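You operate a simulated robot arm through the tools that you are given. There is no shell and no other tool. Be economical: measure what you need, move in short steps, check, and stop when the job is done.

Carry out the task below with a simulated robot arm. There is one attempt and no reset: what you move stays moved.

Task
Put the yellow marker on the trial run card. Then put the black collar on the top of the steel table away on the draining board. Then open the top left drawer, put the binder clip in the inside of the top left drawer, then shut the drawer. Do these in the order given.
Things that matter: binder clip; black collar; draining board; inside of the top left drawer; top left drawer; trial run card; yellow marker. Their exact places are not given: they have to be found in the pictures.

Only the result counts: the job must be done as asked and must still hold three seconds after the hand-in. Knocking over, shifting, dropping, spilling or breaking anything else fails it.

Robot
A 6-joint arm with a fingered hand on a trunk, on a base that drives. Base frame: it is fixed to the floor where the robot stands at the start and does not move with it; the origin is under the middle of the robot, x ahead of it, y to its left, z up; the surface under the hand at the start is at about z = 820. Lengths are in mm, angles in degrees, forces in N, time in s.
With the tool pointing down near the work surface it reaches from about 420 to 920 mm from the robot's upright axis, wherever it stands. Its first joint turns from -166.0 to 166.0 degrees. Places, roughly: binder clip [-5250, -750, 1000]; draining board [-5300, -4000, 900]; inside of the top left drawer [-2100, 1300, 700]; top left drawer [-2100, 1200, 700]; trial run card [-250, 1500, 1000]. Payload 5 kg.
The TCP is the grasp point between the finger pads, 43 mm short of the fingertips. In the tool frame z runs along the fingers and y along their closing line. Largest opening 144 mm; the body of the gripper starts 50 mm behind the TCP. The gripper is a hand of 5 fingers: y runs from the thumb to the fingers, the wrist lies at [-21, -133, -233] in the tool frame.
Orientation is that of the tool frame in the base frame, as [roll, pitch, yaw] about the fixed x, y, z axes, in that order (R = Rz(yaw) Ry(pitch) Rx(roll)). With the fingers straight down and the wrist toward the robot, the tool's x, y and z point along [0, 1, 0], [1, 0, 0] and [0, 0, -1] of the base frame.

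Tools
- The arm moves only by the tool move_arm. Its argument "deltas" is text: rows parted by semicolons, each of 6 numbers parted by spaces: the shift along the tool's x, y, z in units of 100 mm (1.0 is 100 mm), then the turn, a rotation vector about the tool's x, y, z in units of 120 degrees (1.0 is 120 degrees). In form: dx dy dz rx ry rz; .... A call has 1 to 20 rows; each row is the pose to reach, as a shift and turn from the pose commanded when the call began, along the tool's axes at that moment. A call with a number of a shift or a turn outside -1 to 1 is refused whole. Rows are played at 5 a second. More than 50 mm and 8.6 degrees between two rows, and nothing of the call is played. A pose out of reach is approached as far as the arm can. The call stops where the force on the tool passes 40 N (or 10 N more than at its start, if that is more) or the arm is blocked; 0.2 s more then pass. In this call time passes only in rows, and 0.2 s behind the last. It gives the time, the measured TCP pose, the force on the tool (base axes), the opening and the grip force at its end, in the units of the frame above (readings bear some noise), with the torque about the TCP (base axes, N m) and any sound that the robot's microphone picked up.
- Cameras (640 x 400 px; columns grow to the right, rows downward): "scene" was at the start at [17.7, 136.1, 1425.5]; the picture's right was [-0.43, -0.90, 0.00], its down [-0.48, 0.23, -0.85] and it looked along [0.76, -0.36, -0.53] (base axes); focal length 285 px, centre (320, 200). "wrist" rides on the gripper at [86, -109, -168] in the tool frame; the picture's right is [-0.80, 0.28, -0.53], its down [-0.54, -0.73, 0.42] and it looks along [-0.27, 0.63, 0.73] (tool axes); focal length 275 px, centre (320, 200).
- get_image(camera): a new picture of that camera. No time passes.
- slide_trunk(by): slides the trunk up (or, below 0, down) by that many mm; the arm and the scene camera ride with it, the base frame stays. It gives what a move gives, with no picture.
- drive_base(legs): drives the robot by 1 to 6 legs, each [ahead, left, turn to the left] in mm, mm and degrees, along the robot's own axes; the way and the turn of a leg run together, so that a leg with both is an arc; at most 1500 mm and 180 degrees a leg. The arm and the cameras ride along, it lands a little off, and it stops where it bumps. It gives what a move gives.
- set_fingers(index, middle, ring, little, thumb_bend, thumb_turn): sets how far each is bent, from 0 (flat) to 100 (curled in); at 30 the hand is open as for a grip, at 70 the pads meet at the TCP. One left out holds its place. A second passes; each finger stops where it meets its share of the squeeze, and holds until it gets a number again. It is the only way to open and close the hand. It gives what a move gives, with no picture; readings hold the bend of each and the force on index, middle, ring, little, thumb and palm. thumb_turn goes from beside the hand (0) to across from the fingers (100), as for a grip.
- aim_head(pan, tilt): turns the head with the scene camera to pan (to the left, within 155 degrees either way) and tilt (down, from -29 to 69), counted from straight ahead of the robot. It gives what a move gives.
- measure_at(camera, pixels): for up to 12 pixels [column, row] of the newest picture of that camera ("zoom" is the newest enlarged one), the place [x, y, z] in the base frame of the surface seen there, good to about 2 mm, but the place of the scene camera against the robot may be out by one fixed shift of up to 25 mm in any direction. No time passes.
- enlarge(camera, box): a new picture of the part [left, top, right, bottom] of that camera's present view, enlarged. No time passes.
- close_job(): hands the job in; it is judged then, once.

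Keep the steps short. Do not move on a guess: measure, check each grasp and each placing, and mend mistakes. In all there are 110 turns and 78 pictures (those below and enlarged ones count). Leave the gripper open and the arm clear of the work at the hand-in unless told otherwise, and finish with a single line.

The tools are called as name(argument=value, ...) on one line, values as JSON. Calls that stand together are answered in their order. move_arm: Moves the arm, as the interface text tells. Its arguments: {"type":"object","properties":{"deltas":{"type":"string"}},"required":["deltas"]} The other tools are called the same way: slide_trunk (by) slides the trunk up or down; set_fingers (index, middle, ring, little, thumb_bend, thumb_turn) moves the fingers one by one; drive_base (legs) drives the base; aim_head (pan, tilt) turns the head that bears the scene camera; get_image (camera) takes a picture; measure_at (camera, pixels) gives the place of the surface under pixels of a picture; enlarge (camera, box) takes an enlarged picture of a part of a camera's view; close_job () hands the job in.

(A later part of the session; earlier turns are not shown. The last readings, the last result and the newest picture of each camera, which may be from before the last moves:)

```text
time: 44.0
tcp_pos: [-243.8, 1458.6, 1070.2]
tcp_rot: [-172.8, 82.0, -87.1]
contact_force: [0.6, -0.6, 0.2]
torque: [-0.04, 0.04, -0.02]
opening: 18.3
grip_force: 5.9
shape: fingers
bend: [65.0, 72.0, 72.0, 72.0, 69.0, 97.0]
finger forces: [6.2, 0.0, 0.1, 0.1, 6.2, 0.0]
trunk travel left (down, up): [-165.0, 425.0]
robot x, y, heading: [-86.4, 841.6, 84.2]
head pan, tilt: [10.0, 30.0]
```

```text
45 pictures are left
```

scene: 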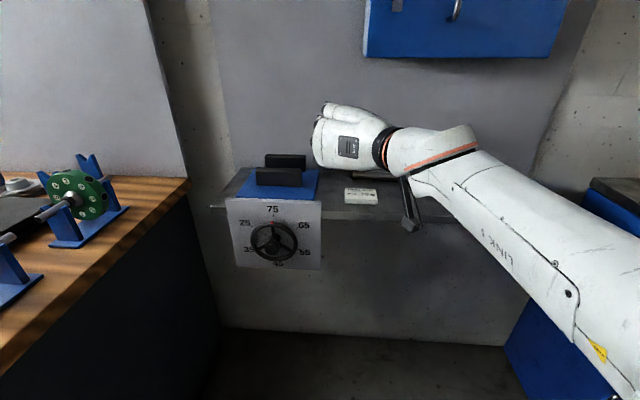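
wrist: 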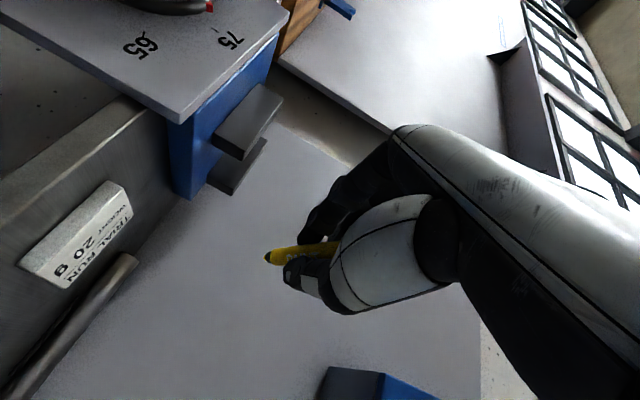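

Now I measure the marker's tip, its body, and the fingers in the wrist view.

enlarge(camera="wrist", box=[250, 200, 350, 310])

measure_at(camera="wrist", pixels=[[268, 257], [275, 255], [290, 253], [310, 250], [330, 246], [302, 238], [288, 275], [320, 205], [20, 263], [100, 215], [245, 190], [230, 150]])

```text
3.64 times, centred on (300, 255) of wrist
```

zoom: 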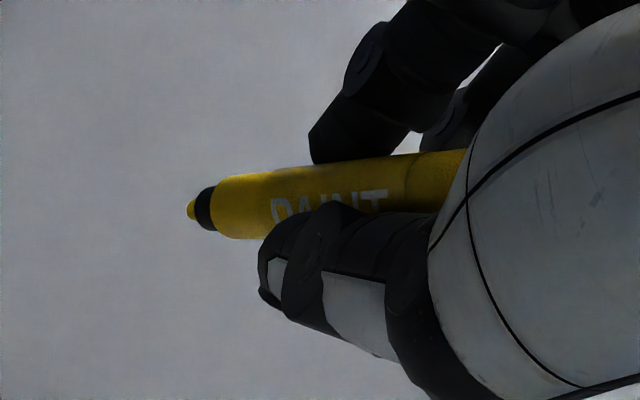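

```text
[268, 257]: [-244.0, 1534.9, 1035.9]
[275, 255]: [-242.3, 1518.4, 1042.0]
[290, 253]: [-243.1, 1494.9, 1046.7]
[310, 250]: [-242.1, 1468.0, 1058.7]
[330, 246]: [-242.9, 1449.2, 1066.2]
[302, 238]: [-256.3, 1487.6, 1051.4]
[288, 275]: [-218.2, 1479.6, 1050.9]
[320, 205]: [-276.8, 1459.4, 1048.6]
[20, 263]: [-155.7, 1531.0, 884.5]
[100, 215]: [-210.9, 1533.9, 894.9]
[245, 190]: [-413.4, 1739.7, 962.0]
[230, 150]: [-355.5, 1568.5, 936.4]
```

Marker slopes 19° down, tip at (-244,1535,1036), fingers' undersides at about 1051. I measure the fixture's near edges for clearance, and re-measure the card.

measure_at(camera="wrist", pixels=[[180, 190], [172, 140], [183, 117], [275, 45], [215, 130], [215, 188], [108, 185], [70, 285], [130, 210], [22, 262], [75, 235], [282, 280]])

```text
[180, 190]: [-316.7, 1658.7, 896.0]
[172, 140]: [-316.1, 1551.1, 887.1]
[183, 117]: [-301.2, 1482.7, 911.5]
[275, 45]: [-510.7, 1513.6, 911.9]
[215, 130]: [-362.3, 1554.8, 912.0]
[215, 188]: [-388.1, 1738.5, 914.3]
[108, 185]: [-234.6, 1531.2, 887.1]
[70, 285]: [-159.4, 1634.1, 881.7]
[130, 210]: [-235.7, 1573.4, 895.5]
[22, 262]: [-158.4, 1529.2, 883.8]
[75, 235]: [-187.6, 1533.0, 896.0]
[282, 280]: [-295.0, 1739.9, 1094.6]
```

Fixture's right face is at x -316, so there is room. I move +47 in x and +80 in y at this height, in small rows, and check the reading.

move_arm(deltas="-0.03 -0.1 0.2 0 0 0;-0.05 -0.2 0.41 0 0 0;-0.08 -0.3 0.62 0 0 0;-0.107 -0.412 0.826 0 0 0;-0.107 -0.412 0.826 0 0 0")

```text
time: 45.2
tcp_pos: [-205.1, 1538.2, 1089.6]
tcp_rot: [-171.8, 80.9, -86.6]
contact_force: [0.1, 0.0, -0.3]
torque: [0.03, 0.01, 0.01]
opening: 18.7
grip_force: 5.7
shape: fingers
bend: [65.0, 72.0, 72.0, 72.0, 69.0, 97.0]
finger forces: [6.1, 0.0, 0.0, 0.1, 6.2, 0.0]
out of reach, approached as far as the arm can: row 1, 2, 3, 4, 5
trunk travel left (down, up): [-165.0, 425.0]
robot x, y, heading: [-89.0, 837.7, 84.4]
head pan, tilt: [10.0, 30.0]
```

At (-205,1538,1090) now. I lower the trunk 130 mm more, correct x by 7 mm, and look.

slide_trunk(by=-130)

move_arm(deltas="0 -0.04 0 0 0 0;0 -0.08 0 0 0 0;0 -0.08 0 0 0 0")

get_image(camera="wrist")

get_image(camera="scene")

```text
time: 46.8
tcp_pos: [-206.1, 1536.8, 959.8]
tcp_rot: [-171.3, 81.0, -86.1]
contact_force: [0.2, 0.3, 0.5]
torque: [-0.04, 0.03, 0.0]
opening: 18.6
grip_force: 6.0
shape: fingers
bend: [65.0, 72.0, 72.0, 72.0, 69.0, 97.0]
finger forces: [6.1, 0.0, 0.1, 0.0, 6.2, 0.0]
trunk travel left (down, up): [-35.0, 555.0]
robot x, y, heading: [-84.2, 839.2, 84.5]
head pan, tilt: [10.0, 30.0]
```

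```text
time: 47.6
tcp_pos: [-197.8, 1538.2, 959.8]
tcp_rot: [-171.3, 81.0, -86.2]
contact_force: [-1.1, 0.3, -0.8]
torque: [-0.03, 0.03, 0.01]
opening: 19.0
grip_force: 6.1
shape: fingers
bend: [65.0, 72.0, 72.0, 72.0, 69.0, 97.0]
finger forces: [6.2, 0.0, 0.0, 0.0, 6.2, 0.0]
trunk travel left (down, up): [-35.0, 555.0]
robot x, y, heading: [-85.1, 839.8, 84.2]
head pan, tilt: [10.0, 30.0]
```

```text
43 pictures are left
```

wrist: 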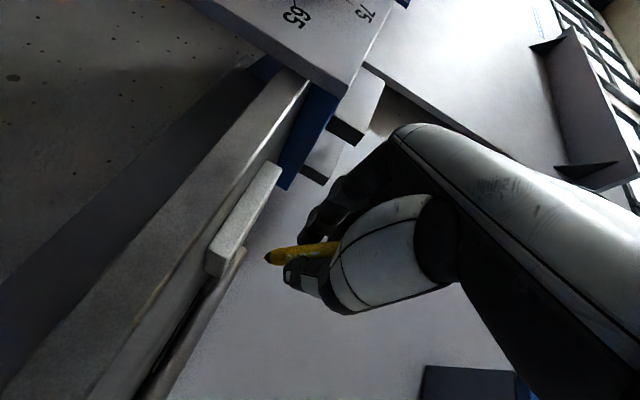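

```text
42 pictures are left
```

scene: 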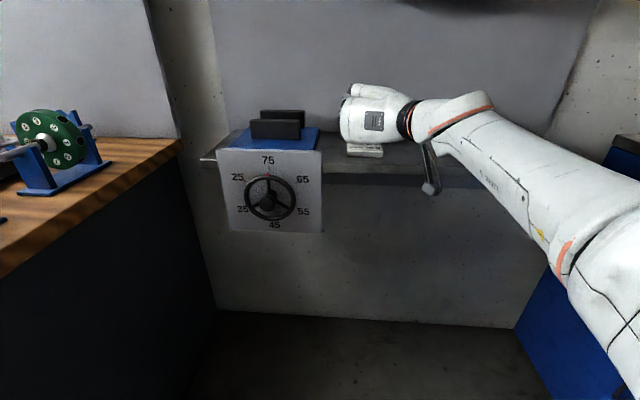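

Clear so far. I measure the marker's underside, finger undersides and card now.

measure_at(camera="wrist", pixels=[[268, 257], [276, 256], [290, 254], [310, 250], [330, 246], [302, 236], [288, 275], [300, 285], [244, 195], [222, 250], [350, 310], [400, 300]])

slide_trunk(by=-20)

```text
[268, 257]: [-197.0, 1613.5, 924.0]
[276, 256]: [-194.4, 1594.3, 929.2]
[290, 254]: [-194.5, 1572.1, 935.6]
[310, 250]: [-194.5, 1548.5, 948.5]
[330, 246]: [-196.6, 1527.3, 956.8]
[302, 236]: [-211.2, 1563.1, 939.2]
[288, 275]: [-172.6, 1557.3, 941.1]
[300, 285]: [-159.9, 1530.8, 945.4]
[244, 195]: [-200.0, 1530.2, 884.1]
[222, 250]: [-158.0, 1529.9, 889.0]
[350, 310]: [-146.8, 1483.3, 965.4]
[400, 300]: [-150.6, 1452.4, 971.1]
```

```text
time: 48.3
tcp_pos: [-197.7, 1537.2, 940.6]
tcp_rot: [-171.1, 80.8, -86.0]
contact_force: [-0.2, 0.1, -0.1]
torque: [0.0, -0.03, -0.04]
opening: 18.5
grip_force: 6.2
shape: fingers
bend: [65.0, 72.0, 72.0, 72.0, 69.0, 97.0]
finger forces: [6.1, 0.0, 0.1, 0.1, 6.1, 0.0]
trunk travel left (down, up): [-15.0, 575.0]
robot x, y, heading: [-82.7, 844.4, 84.3]
head pan, tilt: [10.0, 30.0]
```

TCP is at 940.6; lowering 15 mm more puts the marker's underside ~2 mm above the card's far edge with its middle at y≈1558. I lower and then open thumb and index only partly.

slide_trunk(by=-15)

move_arm(deltas="0.02 0 0 0 0 0;0.03 0 0 0 0 0")

enlarge(camera="wrist", box=[180, 130, 380, 330])

```text
time: 48.9
tcp_pos: [-198.3, 1537.9, 925.5]
tcp_rot: [-170.6, 80.9, -85.6]
contact_force: [-0.1, 0.6, -0.2]
torque: [0.04, -0.01, 0.03]
opening: 18.6
grip_force: 5.7
shape: fingers
bend: [65.0, 72.0, 72.0, 72.0, 69.0, 97.0]
finger forces: [6.3, 0.0, 0.0, 0.1, 6.2, 0.0]
trunk travel left (down, up): [0.0, 590.0]
robot x, y, heading: [-85.4, 844.2, 84.3]
head pan, tilt: [10.0, 30.0]
```

```text
time: 49.5
tcp_pos: [-197.5, 1538.1, 922.9]
tcp_rot: [-171.0, 80.7, -85.9]
contact_force: [-0.3, 0.5, 0.9]
torque: [0.08, 0.02, 0.0]
opening: 18.5
grip_force: 6.1
shape: fingers
bend: [65.0, 72.0, 72.0, 72.0, 69.0, 97.0]
finger forces: [6.3, 0.1, 0.1, 0.0, 6.2, 0.1]
trunk travel left (down, up): [0.0, 590.0]
robot x, y, heading: [-83.1, 841.0, 84.3]
head pan, tilt: [10.0, 30.0]
```

```text
2.00 times, centred on (280, 230) of wrist
```

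zoom: 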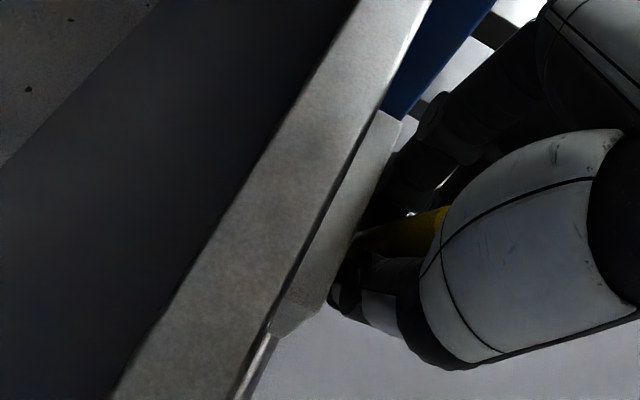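

The marker is just at the card. I open index and thumb a little.

set_fingers(index=56, thumb_bend=59)

get_image(camera="wrist")

```text
time: 50.5
tcp_pos: [-197.8, 1537.3, 921.9]
tcp_rot: [-171.3, 80.8, -86.2]
contact_force: [0.7, 0.3, 0.2]
torque: [-0.03, -0.01, 0.01]
opening: 51.1
grip_force: 0.1
shape: fingers
bend: [56.0, 72.0, 72.0, 72.0, 59.0, 97.0]
finger forces: [0.0, 0.0, 0.0, 0.0, 0.0, 0.0]
trunk travel left (down, up): [0.0, 590.0]
robot x, y, heading: [-86.4, 839.7, 84.4]
head pan, tilt: [10.0, 30.0]
```

```text
40 pictures are left
```

wrist: 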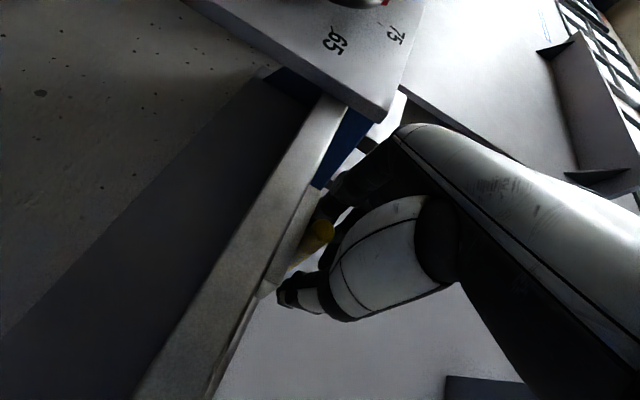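

The marker has dropped; its tail shows at (322,232). I raise the trunk straight up and look.

slide_trunk(by=40)

slide_trunk(by=200)

get_image(camera="wrist")

enlarge(camera="scene", box=[280, 120, 480, 245])

```text
time: 51.3
tcp_pos: [-198.1, 1537.3, 961.8]
tcp_rot: [-170.7, 80.8, -85.6]
contact_force: [-0.2, -0.4, -0.5]
torque: [0.04, 0.01, 0.0]
opening: 50.8
grip_force: 0.0
shape: fingers
bend: [56.0, 72.0, 72.0, 72.0, 59.0, 97.0]
finger forces: [0.1, 0.1, 0.0, 0.1, 0.0, 0.0]
trunk travel left (down, up): [-40.0, 550.0]
robot x, y, heading: [-81.9, 844.2, 84.2]
head pan, tilt: [10.0, 30.0]
```

```text
time: 53.5
tcp_pos: [-198.0, 1537.7, 1162.4]
tcp_rot: [-171.5, 80.7, -86.6]
contact_force: [0.6, -0.5, -0.1]
torque: [0.02, -0.01, -0.02]
opening: 51.0
grip_force: 0.0
shape: fingers
bend: [56.0, 72.0, 72.0, 72.0, 59.0, 97.0]
finger forces: [0.0, 0.1, 0.0, 0.0, 0.1, 0.1]
trunk travel left (down, up): [-240.0, 350.0]
robot x, y, heading: [-85.9, 844.9, 84.4]
head pan, tilt: [10.0, 30.0]
```

```text
39 pictures are left
```

wrist: 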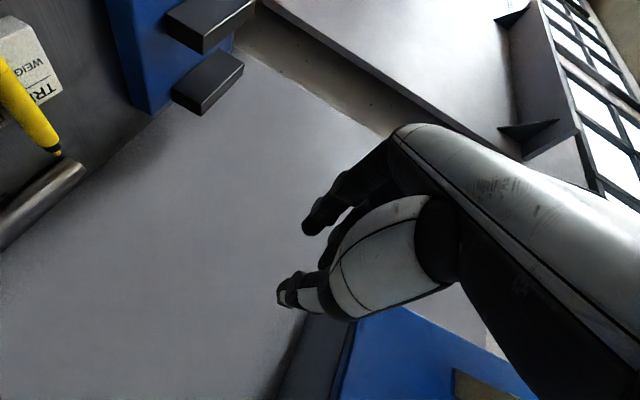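

```text
3.20 times, centred on (380, 182) of scene
```

zoom: 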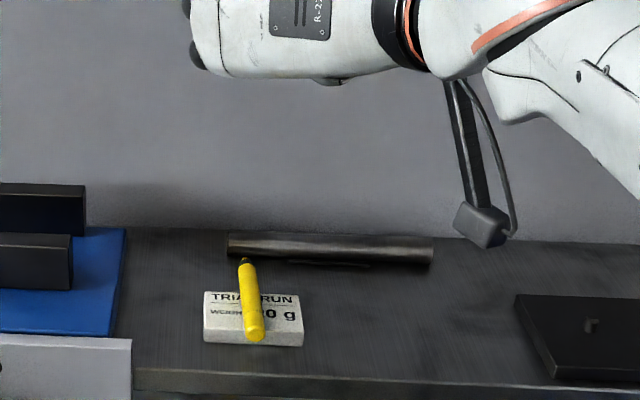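

The marker lies across the card, resting squarely. Now I turn the hand back to fingers-down at this height (116° turn), measuring the marker to confirm it lies flat.

measure_at(camera="zoom", pixels=[[246, 268], [250, 300], [255, 332], [215, 305], [290, 318]])

move_arm(deltas="0 0 0 0.0371 0.0376 0.0446;0 0 0 0.0742 0.0753 0.0891;0 0 0 0.1113 0.1129 0.1337;0 0 0 0.1484 0.1506 0.1783;0 0 0 0.1855 0.1882 0.2229;0 0 0 0.2226 0.2259 0.2674;0 0 0 0.2598 0.2635 0.312;0 0 0 0.2969 0.3011 0.3566;0 0 0 0.334 0.3388 0.4011;0 0 0 0.3711 0.3764 0.4457;0 0 0 0.4082 0.4141 0.4903;0 0 0 0.4453 0.4517 0.5349;0 0 0 0.4824 0.4894 0.5794;0 0 0 0.5195 0.527 0.624;0 0 0 0.5195 0.527 0.624")

```text
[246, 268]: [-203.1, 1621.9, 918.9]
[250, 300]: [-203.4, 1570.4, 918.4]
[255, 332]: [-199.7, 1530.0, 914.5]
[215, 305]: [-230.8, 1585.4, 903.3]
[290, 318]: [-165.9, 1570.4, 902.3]
```

```text
time: 56.4
tcp_pos: [-200.5, 1531.4, 1167.0]
tcp_rot: [177.4, 2.4, 177.7]
contact_force: [-0.5, -25.7, -1.2]
torque: [1.14, 0.02, -0.42]
opening: 51.4
grip_force: 12.6
shape: fingers
bend: [56.0, 72.0, 72.0, 72.0, 59.0, 97.0]
finger forces: [0.0, 24.8, 0.0, 0.1, 0.0, 0.1]
trunk travel left (down, up): [-240.0, 350.0]
robot x, y, heading: [-85.2, 837.4, 84.7]
head pan, tilt: [10.0, 30.0]
stopped in row 14: the force on the tool passed its limit at 41 N (the readings are from after the stop); the commanded pose is now the measured one
```

Something touches the middle finger (25 N toward -y). I look before moving.

get_image(camera="scene")

get_image(camera="wrist")

```text
37 pictures are left
```

scene: 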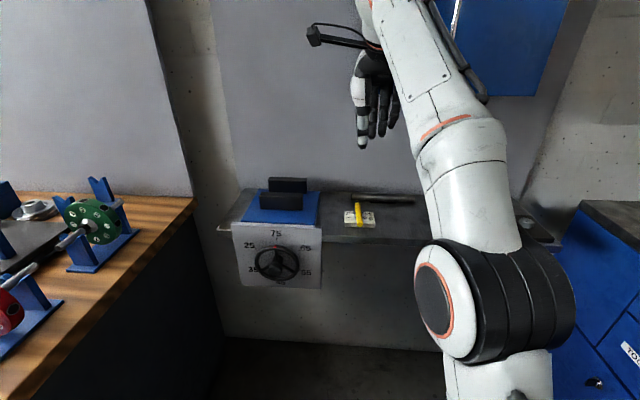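

```text
36 pictures are left
```

wrist: 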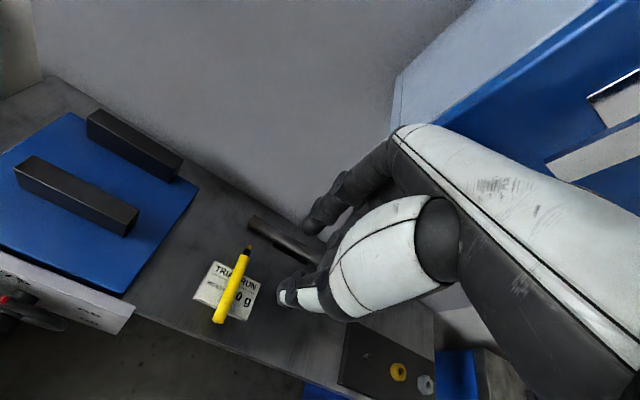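

The knuckles just touch the wall cabinet; nothing has moved and the marker is still on the card. I draw back toward the robot (tool -y) in two calls.

move_arm(deltas="0 -0.2 0 0 0 0;0 -0.5 0 0 0 0;0 -0.95 0 0 0 0;0 -0.95 0 0 0 0")

move_arm(deltas="-0.3 -0.3 0 0 0 0;-0.6 -0.6 0 0 0 0;-0.95 -0.9 0 0 0 0;-0.95 -0.9 0 0 0 0")

set_fingers(index=30, middle=30, ring=30, little=30, thumb_bend=30)

get_image(camera="scene")

```text
time: 57.4
tcp_pos: [-202.2, 1436.4, 1161.9]
tcp_rot: [177.4, 2.6, 177.6]
contact_force: [1.2, -0.4, 1.2]
torque: [0.06, 0.01, 0.02]
opening: 51.4
grip_force: 0.0
shape: fingers
bend: [56.0, 72.0, 72.0, 72.0, 59.0, 97.0]
finger forces: [0.1, 0.0, 0.0, 0.0, 0.1, 0.0]
trunk travel left (down, up): [-240.0, 350.0]
robot x, y, heading: [-86.8, 836.3, 84.4]
head pan, tilt: [10.0, 30.0]
```

```text
time: 58.4
tcp_pos: [-109.4, 1347.2, 1160.6]
tcp_rot: [177.5, 2.6, 177.7]
contact_force: [0.7, 0.3, 0.8]
torque: [0.02, 0.0, -0.01]
opening: 51.4
grip_force: 0.0
shape: fingers
bend: [56.0, 72.0, 72.0, 72.0, 59.0, 97.0]
finger forces: [0.1, 0.0, 0.1, 0.0, 0.0, 0.0]
trunk travel left (down, up): [-240.0, 350.0]
robot x, y, heading: [-85.4, 839.8, 84.2]
head pan, tilt: [10.0, 30.0]
```

```text
time: 59.4
tcp_pos: [-109.0, 1347.8, 1161.8]
tcp_rot: [177.5, 2.5, 177.5]
contact_force: [0.7, 0.2, -0.6]
torque: [0.01, 0.01, 0.03]
opening: 149.3
grip_force: 0.0
shape: fingers
bend: [30.0, 30.0, 30.0, 30.0, 30.0, 97.0]
finger forces: [0.0, 0.1, 0.0, 0.1, 0.0, 0.0]
trunk travel left (down, up): [-240.0, 350.0]
robot x, y, heading: [-84.6, 842.2, 84.1]
head pan, tilt: [10.0, 30.0]
```

```text
35 pictures are left
```

scene: 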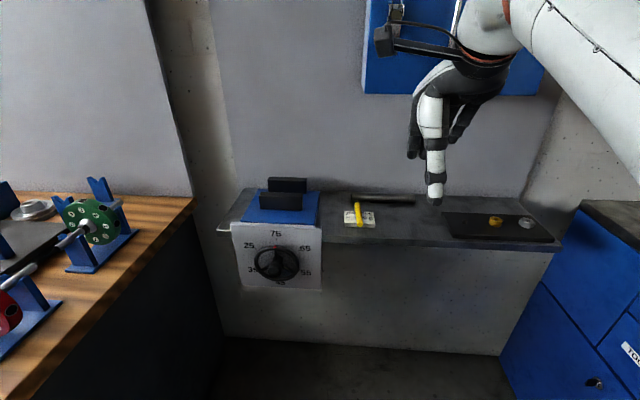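

The marker holds. I raise the trunk to its first height and drive back to the start place in front of the steel table.

slide_trunk(by=85)

drive_base(legs=[[-840, 0, 0], [0, 0, -84.3], [150, 0, 0]])

aim_head(pan=-20, tilt=40)

get_image(camera="scene")

get_image(camera="wrist")

```text
time: 60.6
tcp_pos: [-109.4, 1347.3, 1248.0]
tcp_rot: [177.5, 2.5, 177.6]
contact_force: [0.2, 0.7, -0.7]
torque: [0.0, 0.01, -0.02]
opening: 149.4
grip_force: 0.1
shape: fingers
bend: [30.0, 30.0, 30.0, 30.0, 30.0, 97.0]
finger forces: [0.0, 0.0, 0.0, 0.0, 0.0, 0.1]
trunk travel left (down, up): [-325.0, 265.0]
robot x, y, heading: [-88.2, 840.9, 84.4]
head pan, tilt: [10.0, 30.0]
```

```text
time: 69.8
tcp_pos: [485.8, 46.8, 1246.8]
tcp_rot: [177.5, 2.6, 92.4]
contact_force: [0.3, 0.4, -0.7]
torque: [-0.01, -0.03, -0.01]
opening: 149.3
grip_force: 0.1
shape: fingers
bend: [30.0, 30.0, 30.0, 30.0, 30.0, 97.0]
finger forces: [0.1, 0.1, 0.0, 0.1, 0.0, 0.1]
trunk travel left (down, up): [-325.0, 265.0]
robot x, y, heading: [-16.0, -17.4, -0.7]
head pan, tilt: [10.0, 30.0]
```

```text
time: 70.8
tcp_pos: [486.2, 46.7, 1246.9]
tcp_rot: [177.5, 2.6, 92.4]
contact_force: [0.5, -0.5, -0.4]
torque: [0.02, 0.02, -0.06]
opening: 149.1
grip_force: 0.1
shape: fingers
bend: [30.0, 30.0, 30.0, 30.0, 30.0, 97.0]
finger forces: [0.0, 0.0, 0.0, 0.1, 0.0, 0.0]
trunk travel left (down, up): [-325.0, 265.0]
robot x, y, heading: [-17.4, -19.6, -0.5]
head pan, tilt: [-20.0, 40.0]
```

```text
34 pictures are left
```

scene: 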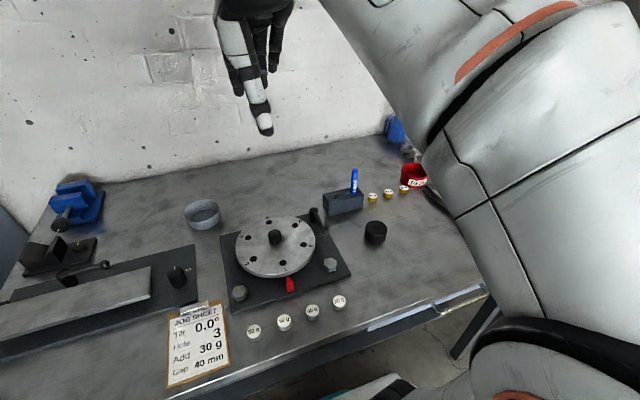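

```text
33 pictures are left
```

wrist: 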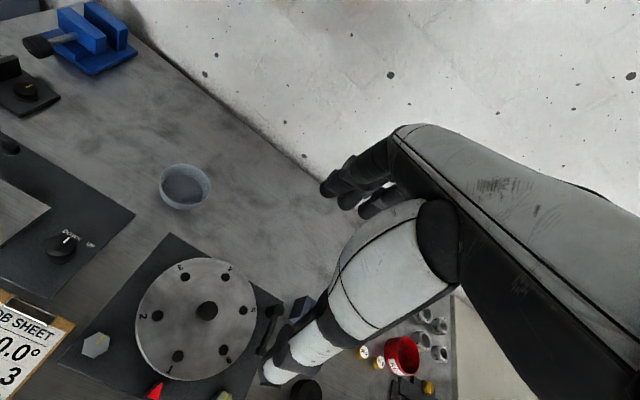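

The collar is at (375,232), true place about (458,-235), top z 853. I square the hand and move above it in three calls.

move_arm(deltas="-0.3 -0.05 0.27 0.007 0.007 0.007;-0.6 -0.11 0.54 0.014 0.014 0.014;-0.925 -0.17 0.826 0.0213 0.0211 0.0205")

move_arm(deltas="-0.32 -0.03 0.26 0 0 0;-0.64 -0.06 0.53 0 0 0;-0.965 -0.094 0.79 0 0 0")

move_arm(deltas="-0.32 -0.03 0.26 0 0 0;-0.64 -0.06 0.53 0 0 0;-0.965 -0.094 0.79 0 0 0;-0.965 -0.094 0.79 0 0 0")

get_image(camera="wrist")

```text
time: 71.5
tcp_pos: [473.9, -47.3, 1166.6]
tcp_rot: [-180.0, 0.0, 90.1]
contact_force: [-0.7, 0.1, 0.5]
torque: [-0.01, 0.01, 0.0]
opening: 149.2
grip_force: 0.1
shape: fingers
bend: [30.0, 30.0, 30.0, 30.0, 30.0, 98.0]
finger forces: [0.1, 0.0, 0.0, 0.0, 0.0, 0.0]
trunk travel left (down, up): [-325.0, 265.0]
robot x, y, heading: [-21.5, -22.3, -0.6]
head pan, tilt: [-20.0, 40.0]
```

```text
time: 72.3
tcp_pos: [464.0, -145.0, 1085.5]
tcp_rot: [180.0, -0.1, 89.9]
contact_force: [0.0, -0.5, 0.0]
torque: [-0.06, -0.03, 0.02]
opening: 149.6
grip_force: 0.0
shape: fingers
bend: [30.0, 30.0, 30.0, 30.0, 30.0, 98.0]
finger forces: [0.1, 0.0, 0.0, 0.1, 0.1, 0.0]
trunk travel left (down, up): [-325.0, 265.0]
robot x, y, heading: [-18.2, -19.5, -0.9]
head pan, tilt: [-20.0, 40.0]
```

```text
time: 73.3
tcp_pos: [456.5, -244.7, 1008.8]
tcp_rot: [-180.0, 0.1, 89.9]
contact_force: [0.1, -0.2, -0.3]
torque: [0.02, 0.04, -0.01]
opening: 149.4
grip_force: 0.1
shape: fingers
bend: [30.0, 30.0, 30.0, 30.0, 30.0, 98.0]
finger forces: [0.0, 0.1, 0.0, 0.1, 0.1, 0.0]
trunk travel left (down, up): [-325.0, 265.0]
robot x, y, heading: [-16.1, -17.8, -0.8]
head pan, tilt: [-20.0, 40.0]
```

```text
32 pictures are left
```

wrist: 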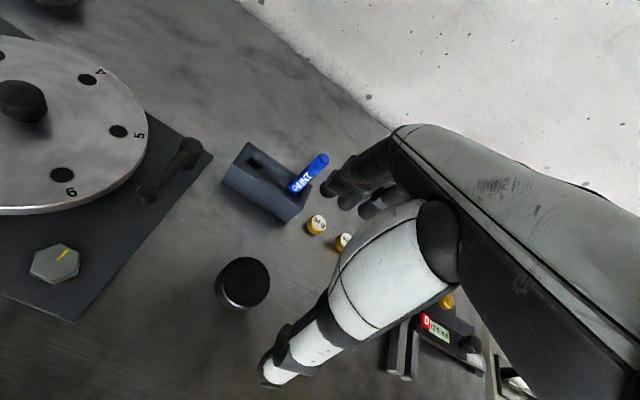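

The collar is at (244,278). I measure its top rim and center.

measure_at(camera="wrist", pixels=[[244, 277], [222, 277], [265, 280], [246, 261], [241, 294], [218, 292], [238, 306], [316, 224], [342, 242], [327, 192], [270, 375]])

enlarge(camera="wrist", box=[200, 240, 290, 330])

```text
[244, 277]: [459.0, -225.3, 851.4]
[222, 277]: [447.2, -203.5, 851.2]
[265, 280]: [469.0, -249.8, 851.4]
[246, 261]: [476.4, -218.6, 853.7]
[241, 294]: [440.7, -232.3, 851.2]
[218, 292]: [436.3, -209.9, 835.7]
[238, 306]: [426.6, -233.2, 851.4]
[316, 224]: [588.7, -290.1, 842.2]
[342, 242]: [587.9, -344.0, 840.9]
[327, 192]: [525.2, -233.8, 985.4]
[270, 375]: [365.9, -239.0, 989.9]
```

```text
4.44 times, centred on (245, 285) of wrist
```

zoom: 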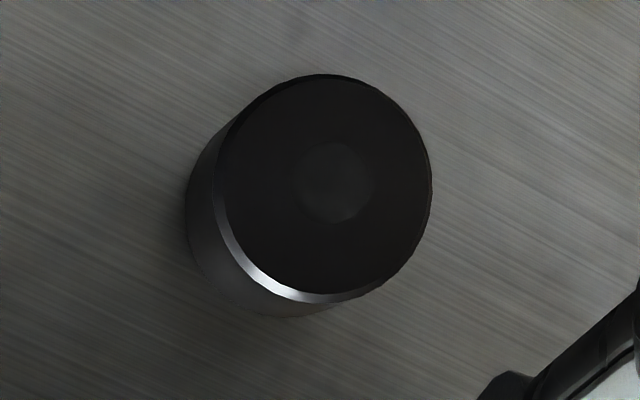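

Collar centre about (453,-229), 52 mm across. I lower to TCP (453,-235,870).

move_arm(deltas="0.04 -0.01 0.3 0 0 0;0.1 -0.035 0.6 0 0 0;0.1 -0.035 0.9 0 0 0")

move_arm(deltas="0 0 0.25 0 0 0;0 0 0.48 0 0 0;0 0 0.48 0 0 0")

get_image(camera="wrist")

```text
time: 74.2
tcp_pos: [453.7, -234.8, 917.8]
tcp_rot: [179.9, 0.2, 90.0]
contact_force: [-0.7, 0.2, 0.2]
torque: [-0.01, 0.01, -0.01]
opening: 149.5
grip_force: 0.1
shape: fingers
bend: [30.0, 30.0, 30.0, 30.0, 30.0, 98.0]
finger forces: [0.0, 0.0, 0.0, 0.0, 0.0, 0.0]
trunk travel left (down, up): [-325.0, 265.0]
robot x, y, heading: [-17.4, -18.6, -0.8]
head pan, tilt: [-20.0, 40.0]
```

```text
time: 75.0
tcp_pos: [452.8, -235.1, 869.4]
tcp_rot: [-179.9, 0.1, 89.9]
contact_force: [0.5, -0.1, 0.8]
torque: [0.06, 0.0, 0.0]
opening: 149.2
grip_force: 0.1
shape: fingers
bend: [30.0, 30.0, 30.0, 30.0, 30.0, 98.0]
finger forces: [0.0, 0.0, 0.0, 0.0, 0.0, 0.0]
trunk travel left (down, up): [-325.0, 265.0]
robot x, y, heading: [-19.5, -21.0, -1.0]
head pan, tilt: [-20.0, 40.0]
```

```text
30 pictures are left
```

wrist: 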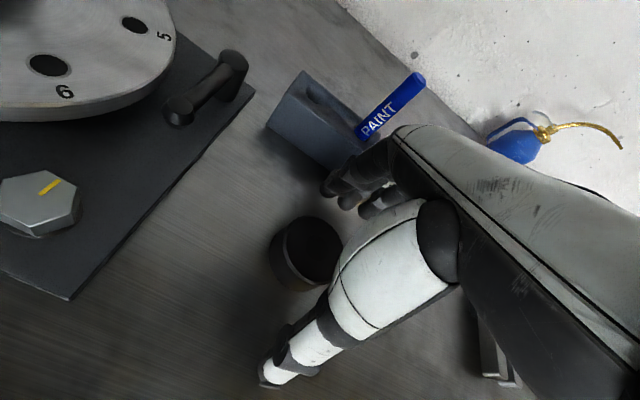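

Collar lies between thumb and fingers. I close.

set_fingers(index=70, middle=70, ring=70, little=55, thumb_bend=70)

get_image(camera="wrist")

```text
time: 76.0
tcp_pos: [452.1, -234.7, 869.1]
tcp_rot: [-180.0, 0.2, 89.9]
contact_force: [-1.2, -1.8, -0.6]
torque: [-0.09, 0.11, 0.06]
opening: 58.6
grip_force: 16.1
shape: fingers
bend: [56.0, 61.0, 70.0, 55.0, 58.0, 97.0]
finger forces: [8.2, 6.1, 0.1, 0.0, 16.8, 0.0]
trunk travel left (down, up): [-325.0, 265.0]
robot x, y, heading: [-15.7, -18.3, -0.7]
head pan, tilt: [-20.0, 40.0]
```

```text
29 pictures are left
```

wrist: 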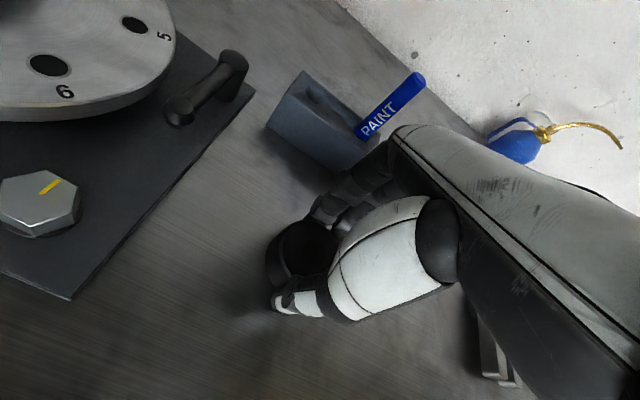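

Good three-point grip (index, middle, thumb; 16 N). I lift slowly.

move_arm(deltas="0 0 -0.1 0 0 0;0 0 -0.25 0 0 0;0 0 -0.5 0 0 0;0 0 -0.9 0 0 0;0 0 -0.9 0 0 0")

move_arm(deltas="0 0 -0.35 0 0 0;0 0 -0.7 0 0 0;0 0 -1.0 0 0 0;0 0 -1.0 0 0 0")

aim_head(pan=150, tilt=15)

get_image(camera="scene")

get_image(camera="wrist")

```text
time: 77.2
tcp_pos: [454.4, -233.6, 961.2]
tcp_rot: [-180.0, 0.0, 90.0]
contact_force: [-0.5, 0.2, -5.1]
torque: [-0.04, -0.02, -0.01]
opening: 58.1
grip_force: 14.5
shape: fingers
bend: [55.0, 61.0, 70.0, 55.0, 59.0, 96.0]
finger forces: [8.7, 5.6, 0.0, 0.0, 15.4, 0.1]
trunk travel left (down, up): [-325.0, 265.0]
robot x, y, heading: [-20.2, -18.1, -0.7]
head pan, tilt: [-20.0, 40.0]
```

```text
time: 78.2
tcp_pos: [454.6, -234.8, 1063.1]
tcp_rot: [180.0, -0.1, 89.9]
contact_force: [0.0, 0.3, -4.5]
torque: [-0.06, -0.02, 0.0]
opening: 58.7
grip_force: 15.4
shape: fingers
bend: [55.0, 61.0, 70.0, 55.0, 59.0, 96.0]
finger forces: [8.7, 5.9, 0.0, 0.0, 15.5, 0.1]
trunk travel left (down, up): [-325.0, 265.0]
robot x, y, heading: [-13.2, -17.1, -1.0]
head pan, tilt: [-20.0, 40.0]
```

```text
time: 80.7
tcp_pos: [454.7, -233.7, 1063.5]
tcp_rot: [-180.0, 0.1, 89.8]
contact_force: [-0.5, 0.7, -5.3]
torque: [-0.04, 0.01, 0.03]
opening: 58.4
grip_force: 15.4
shape: fingers
bend: [55.0, 61.0, 70.0, 55.0, 59.0, 96.0]
finger forces: [8.6, 5.9, 0.0, 0.1, 15.3, 0.0]
trunk travel left (down, up): [-325.0, 265.0]
robot x, y, heading: [-15.0, -17.2, -0.5]
head pan, tilt: [150.0, 15.0]
```

```text
28 pictures are left
```

scene: 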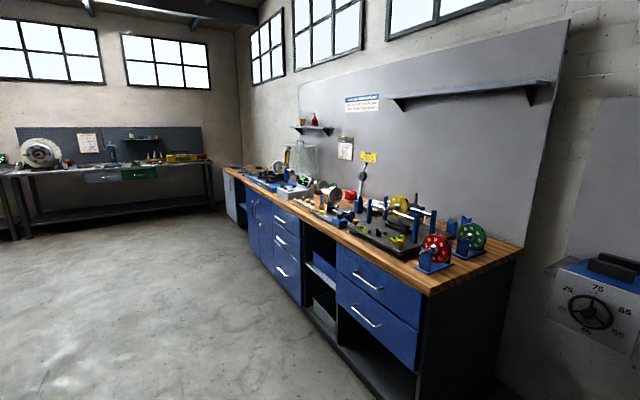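

```text
27 pictures are left
```

wrist: 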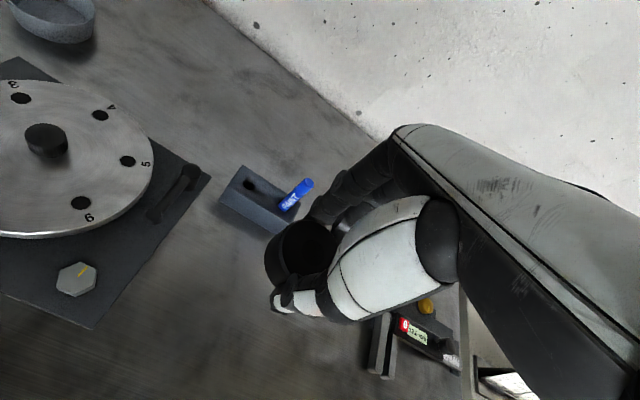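

The collar (5 N) is held. I look toward the draining board (pan -143) for the way.

aim_head(pan=-143, tilt=15)

get_image(camera="scene")

measure_at(camera="scene", pixels=[[320, 190], [320, 160], [250, 180], [400, 180], [320, 220], [320, 300], [150, 220], [500, 220], [100, 300], [550, 300], [420, 200], [220, 200]])

```text
time: 84.7
tcp_pos: [454.8, -233.9, 1063.4]
tcp_rot: [179.9, 0.0, 89.9]
contact_force: [-0.3, 1.3, -5.3]
torque: [-0.02, -0.01, -0.01]
opening: 58.4
grip_force: 15.1
shape: fingers
bend: [55.0, 61.0, 70.0, 55.0, 59.0, 96.0]
finger forces: [8.7, 5.9, 0.1, 0.1, 15.3, 0.0]
trunk travel left (down, up): [-325.0, 265.0]
robot x, y, heading: [-17.5, -18.6, -0.7]
head pan, tilt: [-143.0, 15.0]
```

```text
26 pictures are left
```

scene: 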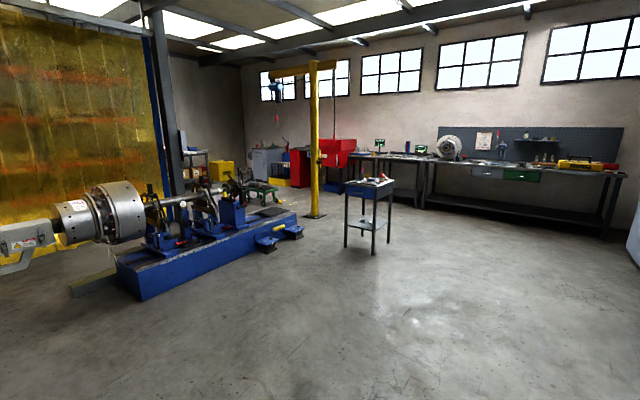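

```text
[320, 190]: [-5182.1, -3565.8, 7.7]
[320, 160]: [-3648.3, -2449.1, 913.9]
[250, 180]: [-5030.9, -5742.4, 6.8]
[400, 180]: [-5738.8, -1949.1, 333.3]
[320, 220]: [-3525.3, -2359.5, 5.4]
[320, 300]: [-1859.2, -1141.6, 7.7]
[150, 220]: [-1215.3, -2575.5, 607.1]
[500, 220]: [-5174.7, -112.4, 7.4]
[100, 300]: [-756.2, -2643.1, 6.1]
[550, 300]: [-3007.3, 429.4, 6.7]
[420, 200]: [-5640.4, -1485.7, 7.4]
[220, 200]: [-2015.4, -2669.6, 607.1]
```

enlarge(camera="scene", box=[170, 110, 400, 260])

measure_at(camera="scene", pixels=[[346, 245], [374, 254], [390, 240], [313, 216], [268, 250], [302, 236], [270, 160], [300, 160], [340, 147], [262, 205], [290, 186], [360, 190]])

```text
2.67 times, centred on (285, 185) of scene
```

zoom: 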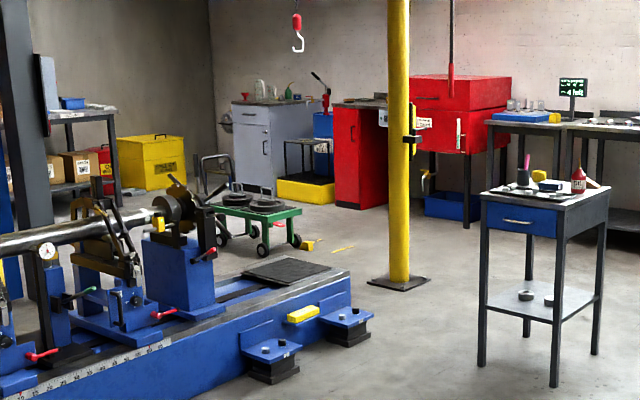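

```text
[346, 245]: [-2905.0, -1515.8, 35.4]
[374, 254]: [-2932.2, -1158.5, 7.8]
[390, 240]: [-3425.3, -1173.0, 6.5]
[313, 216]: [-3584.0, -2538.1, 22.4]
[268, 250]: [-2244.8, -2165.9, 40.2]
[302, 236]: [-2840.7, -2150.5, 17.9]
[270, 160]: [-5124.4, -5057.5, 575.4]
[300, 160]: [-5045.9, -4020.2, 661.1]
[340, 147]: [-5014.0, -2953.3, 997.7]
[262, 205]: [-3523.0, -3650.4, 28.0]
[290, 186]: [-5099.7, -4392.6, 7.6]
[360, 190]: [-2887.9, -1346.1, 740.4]
```

The draining board must be on top of the red sink cabinet near (-5046,-4020). Route: back off, turn round, pass north of the trolley (-3000,-1300), then south between post (-3584,-2538) and the red washer. First back off and turn.

drive_base(legs=[[-400, 0, 0], [0, 0, 180]])

```text
time: 94.5
tcp_pos: [-873.0, 208.5, 1062.8]
tcp_rot: [179.9, 0.0, -90.8]
contact_force: [-1.1, 0.2, -4.9]
torque: [0.03, -0.01, -0.03]
opening: 57.8
grip_force: 14.2
shape: fingers
bend: [56.0, 62.0, 70.0, 55.0, 59.0, 96.0]
finger forces: [8.0, 5.9, 0.0, 0.0, 14.2, 0.1]
trunk travel left (down, up): [-325.0, 265.0]
robot x, y, heading: [-403.8, -11.4, 178.4]
head pan, tilt: [-143.0, 15.0]
```

drive_base(legs=[[0, 0, 8.8], [1280, 0, 0], [1280, 0, 0], [1250, 0, 0]])

aim_head(pan=75, tilt=22)

get_image(camera="scene")

```text
time: 113.4
tcp_pos: [-4667.3, -366.5, 1063.3]
tcp_rot: [-180.0, 0.0, -80.3]
contact_force: [0.2, -0.4, -5.0]
torque: [0.03, 0.03, -0.02]
opening: 57.8
grip_force: 13.7
shape: fingers
bend: [56.0, 62.0, 70.0, 55.0, 59.0, 96.0]
finger forces: [8.2, 6.0, 0.0, 0.1, 14.2, 0.0]
trunk travel left (down, up): [-325.0, 265.0]
robot x, y, heading: [-4163.4, -496.5, -170.9]
head pan, tilt: [-143.0, 15.0]
```

```text
time: 116.6
tcp_pos: [-4666.3, -366.4, 1063.0]
tcp_rot: [180.0, 0.0, -80.2]
contact_force: [-0.5, 0.8, -4.7]
torque: [0.04, -0.04, 0.0]
opening: 58.0
grip_force: 14.0
shape: fingers
bend: [56.0, 62.0, 70.0, 55.0, 59.0, 96.0]
finger forces: [8.1, 5.9, 0.0, 0.1, 14.3, 0.1]
trunk travel left (down, up): [-325.0, 265.0]
robot x, y, heading: [-4166.5, -493.8, -171.1]
head pan, tilt: [75.0, 22.0]
```

```text
24 pictures are left
```

scene: 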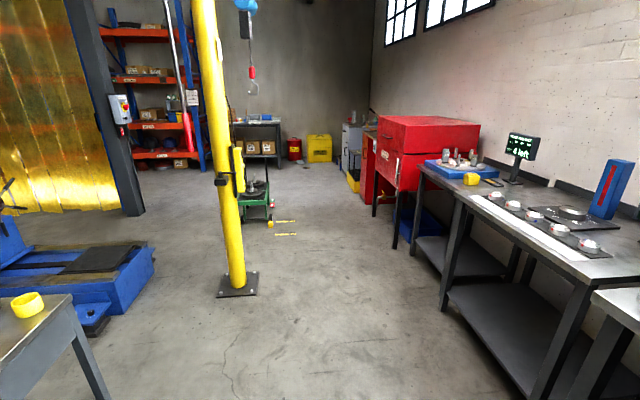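

Free corridor between post and benches. I measure its limits.

measure_at(camera="scene", pixels=[[238, 285], [258, 275], [270, 222], [285, 222], [298, 234], [373, 212], [395, 240], [440, 305], [530, 398], [362, 180], [352, 185], [345, 170]])

```text
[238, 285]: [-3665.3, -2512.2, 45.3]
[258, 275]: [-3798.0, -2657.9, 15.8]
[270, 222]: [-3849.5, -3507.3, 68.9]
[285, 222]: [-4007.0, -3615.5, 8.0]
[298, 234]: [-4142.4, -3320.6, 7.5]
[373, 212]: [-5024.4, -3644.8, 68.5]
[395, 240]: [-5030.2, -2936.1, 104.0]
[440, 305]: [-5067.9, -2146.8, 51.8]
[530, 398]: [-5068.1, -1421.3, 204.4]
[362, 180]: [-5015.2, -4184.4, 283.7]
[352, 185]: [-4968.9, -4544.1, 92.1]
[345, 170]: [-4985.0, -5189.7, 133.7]
```

I'll drive down at x≈-4480, clear of the yellow strips (x>-4145) and bench fronts (x<-5030).

drive_base(legs=[[0, 0, 69.2], [1500, 0, 0], [0, 0, 11.8]])

```text
time: 127.9
tcp_pos: [-4714.1, -2467.8, 1064.1]
tcp_rot: [-180.0, 0.0, -0.2]
contact_force: [-0.2, 0.6, -5.0]
torque: [-0.03, 0.05, 0.0]
opening: 57.3
grip_force: 14.4
shape: fingers
bend: [56.0, 62.0, 70.0, 55.0, 60.0, 96.0]
finger forces: [8.1, 6.1, 0.1, 0.1, 14.0, 0.1]
trunk travel left (down, up): [-325.0, 265.0]
robot x, y, heading: [-4496.5, -1994.0, -90.9]
head pan, tilt: [75.0, 22.0]
```

drive_base(legs=[[0, 0, 1], [1000, 0, 0], [950, 0, 0], [0, 0, -90]])

aim_head(pan=0, tilt=40)

get_image(camera="scene")

```text
time: 141.5
tcp_pos: [-4974.2, -3779.9, 1065.5]
tcp_rot: [180.0, -0.8, -85.1]
contact_force: [-1.9, -7.7, -3.5]
torque: [0.77, -0.11, 0.45]
opening: 57.1
grip_force: 18.6
shape: fingers
bend: [56.0, 62.0, 70.0, 55.0, 60.0, 96.0]
finger forces: [8.1, 6.2, 0.1, 8.2, 14.0, 0.0]
trunk travel left (down, up): [-325.0, 265.0]
robot x, y, heading: [-4490.0, -3952.3, -176.7]
head pan, tilt: [75.0, 22.0]
stopped in leg 4: the force on the tool passed its limit at 53 N (the readings are from after the stop); the commanded pose is now the measured one
```

```text
time: 143.0
tcp_pos: [-4973.5, -3777.9, 1064.2]
tcp_rot: [180.0, -0.7, -85.2]
contact_force: [-3.9, -15.0, -5.1]
torque: [1.15, -0.3, 0.87]
opening: 56.9
grip_force: 22.1
shape: fingers
bend: [56.0, 62.0, 70.0, 55.0, 60.0, 96.0]
finger forces: [8.2, 6.1, 0.0, 15.4, 13.9, 0.0]
trunk travel left (down, up): [-325.0, 265.0]
robot x, y, heading: [-4487.7, -3949.1, -176.9]
head pan, tilt: [0.0, 40.0]
```

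```text
23 pictures are left
```

scene: 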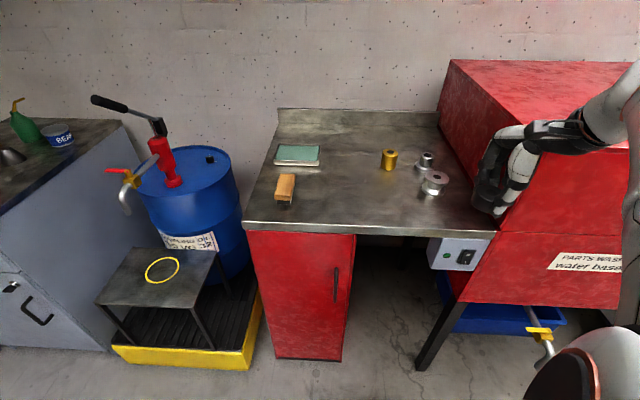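

The little finger brushed the washer's side (fixed unit). I turn left 6° to come clear; the counter ahead with spools and a brush is the draining board. Then I measure free spots.

drive_base(legs=[[0, 0, 6]])

get_image(camera="scene")

get_image(camera="wrist")

```text
time: 143.9
tcp_pos: [-4989.9, -3828.3, 1063.8]
tcp_rot: [179.8, -0.7, -79.3]
contact_force: [0.1, -0.8, -4.9]
torque: [0.03, 0.01, 0.0]
opening: 56.9
grip_force: 14.0
shape: fingers
bend: [56.0, 62.0, 70.0, 55.0, 60.0, 96.0]
finger forces: [8.2, 6.0, 0.0, 0.0, 14.0, 0.0]
trunk travel left (down, up): [-325.0, 265.0]
robot x, y, heading: [-4485.9, -3949.8, -171.1]
head pan, tilt: [0.0, 40.0]
```

```text
22 pictures are left
```

scene: 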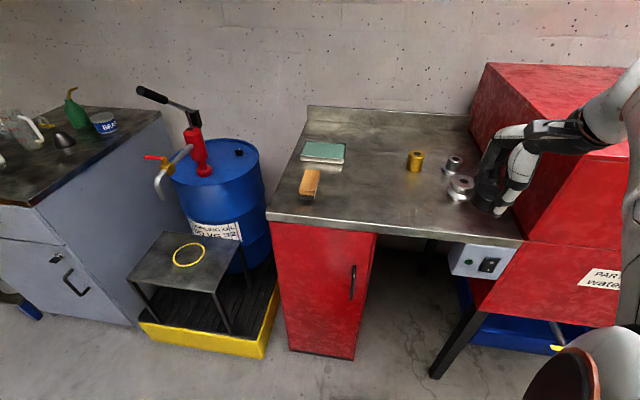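

```text
21 pictures are left
```

wrist: 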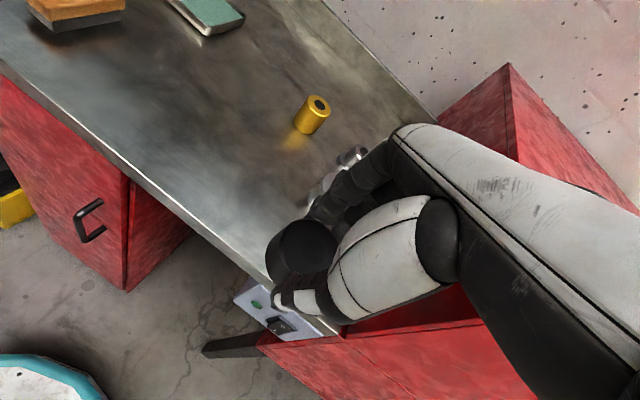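

measure_at(camera="wrist", pixels=[[200, 100], [160, 130], [220, 160], [250, 80], [100, 80], [310, 112], [210, 235], [80, 28], [210, 15], [280, 40]])

measure_at(camera="scene", pixels=[[370, 190], [360, 165], [400, 210], [270, 215], [520, 240], [330, 115], [415, 160], [460, 185], [452, 162]])

```text
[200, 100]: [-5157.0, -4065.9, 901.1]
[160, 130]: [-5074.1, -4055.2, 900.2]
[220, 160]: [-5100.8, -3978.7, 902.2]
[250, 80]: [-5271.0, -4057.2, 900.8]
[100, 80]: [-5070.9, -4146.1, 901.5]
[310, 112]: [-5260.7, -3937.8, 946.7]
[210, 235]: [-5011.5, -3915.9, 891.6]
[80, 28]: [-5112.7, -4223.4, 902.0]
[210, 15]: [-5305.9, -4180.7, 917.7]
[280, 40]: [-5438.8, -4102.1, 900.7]
```

```text
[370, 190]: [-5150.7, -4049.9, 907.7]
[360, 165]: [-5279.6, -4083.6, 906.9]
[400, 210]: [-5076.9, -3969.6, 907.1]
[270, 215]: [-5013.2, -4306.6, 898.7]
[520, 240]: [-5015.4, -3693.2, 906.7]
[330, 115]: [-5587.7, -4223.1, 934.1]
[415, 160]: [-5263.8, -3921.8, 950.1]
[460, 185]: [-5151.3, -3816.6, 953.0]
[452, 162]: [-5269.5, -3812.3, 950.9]
```

Board surface z≈901; free spot around (-5145,-4050). Collar bottom is ~49 mm below TCP. I move over it at height, then lower to z≈965.

move_arm(deltas="0.32 0.32 0 0 0 0;0.64 0.63 0 0 0 0;0.95 0.945 0 0 0 0")

move_arm(deltas="0.32 0.32 0 0 0 0;0.64 0.63 0 0 0 0;0.95 0.945 0 0 0 0;0.95 0.945 0 0 0 0")

move_arm(deltas="0 0 0.3 0 0 0;0 0 0.6 0 0 0;0 0 0.95 0 0 0;0 0 0.95 0 0 0")

get_image(camera="wrist")

```text
time: 144.7
tcp_pos: [-5062.9, -3938.2, 1065.6]
tcp_rot: [180.0, -0.8, -79.2]
contact_force: [0.0, -0.3, -4.1]
torque: [0.04, 0.02, 0.01]
opening: 56.9
grip_force: 14.1
shape: fingers
bend: [56.0, 62.0, 70.0, 55.0, 60.0, 96.0]
finger forces: [8.4, 6.2, 0.1, 0.1, 14.3, 0.0]
trunk travel left (down, up): [-325.0, 265.0]
robot x, y, heading: [-4490.3, -3953.2, -170.9]
head pan, tilt: [0.0, 40.0]
```

```text
time: 145.7
tcp_pos: [-5138.9, -4049.1, 1064.9]
tcp_rot: [179.9, -0.7, -79.3]
contact_force: [0.4, 0.4, -5.1]
torque: [0.07, -0.02, -0.01]
opening: 56.8
grip_force: 14.2
shape: fingers
bend: [56.0, 62.0, 70.0, 55.0, 60.0, 96.0]
finger forces: [8.3, 6.4, 0.0, 0.0, 14.2, 0.0]
trunk travel left (down, up): [-325.0, 265.0]
robot x, y, heading: [-4488.0, -3952.4, -170.8]
head pan, tilt: [0.0, 40.0]
```

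```text
time: 146.7
tcp_pos: [-5138.4, -4051.5, 969.8]
tcp_rot: [179.9, -0.6, -79.3]
contact_force: [-0.4, -0.1, -5.2]
torque: [0.03, -0.02, -0.03]
opening: 57.1
grip_force: 14.5
shape: fingers
bend: [56.0, 62.0, 70.0, 55.0, 60.0, 96.0]
finger forces: [8.3, 6.3, 0.0, 0.1, 13.9, 0.0]
trunk travel left (down, up): [-325.0, 265.0]
robot x, y, heading: [-4481.8, -3952.6, -170.8]
head pan, tilt: [0.0, 40.0]
```

```text
20 pictures are left
```

wrist: 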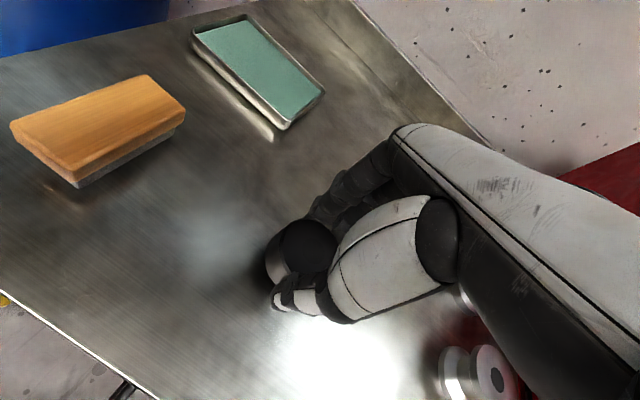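

Spot is clear. I lower in small steps to about 951.

move_arm(deltas="0 0 0.05 0 0 0;0 0 0.1 0 0 0;0 0 0.15 0 0 0;0 0 0.185 0 0 0;0 0 0.185 0 0 0")

```text
time: 147.9
tcp_pos: [-5139.8, -4053.6, 954.0]
tcp_rot: [179.9, -0.7, -79.3]
contact_force: [-0.5, 0.6, -4.7]
torque: [0.04, 0.01, 0.03]
opening: 57.1
grip_force: 14.7
shape: fingers
bend: [56.0, 62.0, 70.0, 55.0, 60.0, 96.0]
finger forces: [8.5, 6.3, 0.1, 0.1, 14.0, 0.0]
trunk travel left (down, up): [-325.0, 265.0]
robot x, y, heading: [-4489.8, -3948.9, -171.0]
head pan, tilt: [0.0, 40.0]
```

move_arm(deltas="0 0 0.01 0 0 0;0 0 0.02 0 0 0;0 0 0.03 0 0 0;0 0 0.04 0 0 0;0 0 0.04 0 0 0")

```text
time: 149.1
tcp_pos: [-5140.5, -4053.0, 951.1]
tcp_rot: [179.8, -0.7, -79.3]
contact_force: [0.6, -1.8, 1.6]
torque: [-0.02, 0.04, 0.02]
opening: 56.8
grip_force: 14.4
shape: fingers
bend: [56.0, 62.0, 70.0, 55.0, 60.0, 96.0]
finger forces: [8.1, 6.4, 0.0, 0.0, 15.1, 0.0]
trunk travel left (down, up): [-325.0, 265.0]
robot x, y, heading: [-4488.9, -3953.0, -170.8]
head pan, tilt: [0.0, 40.0]
```

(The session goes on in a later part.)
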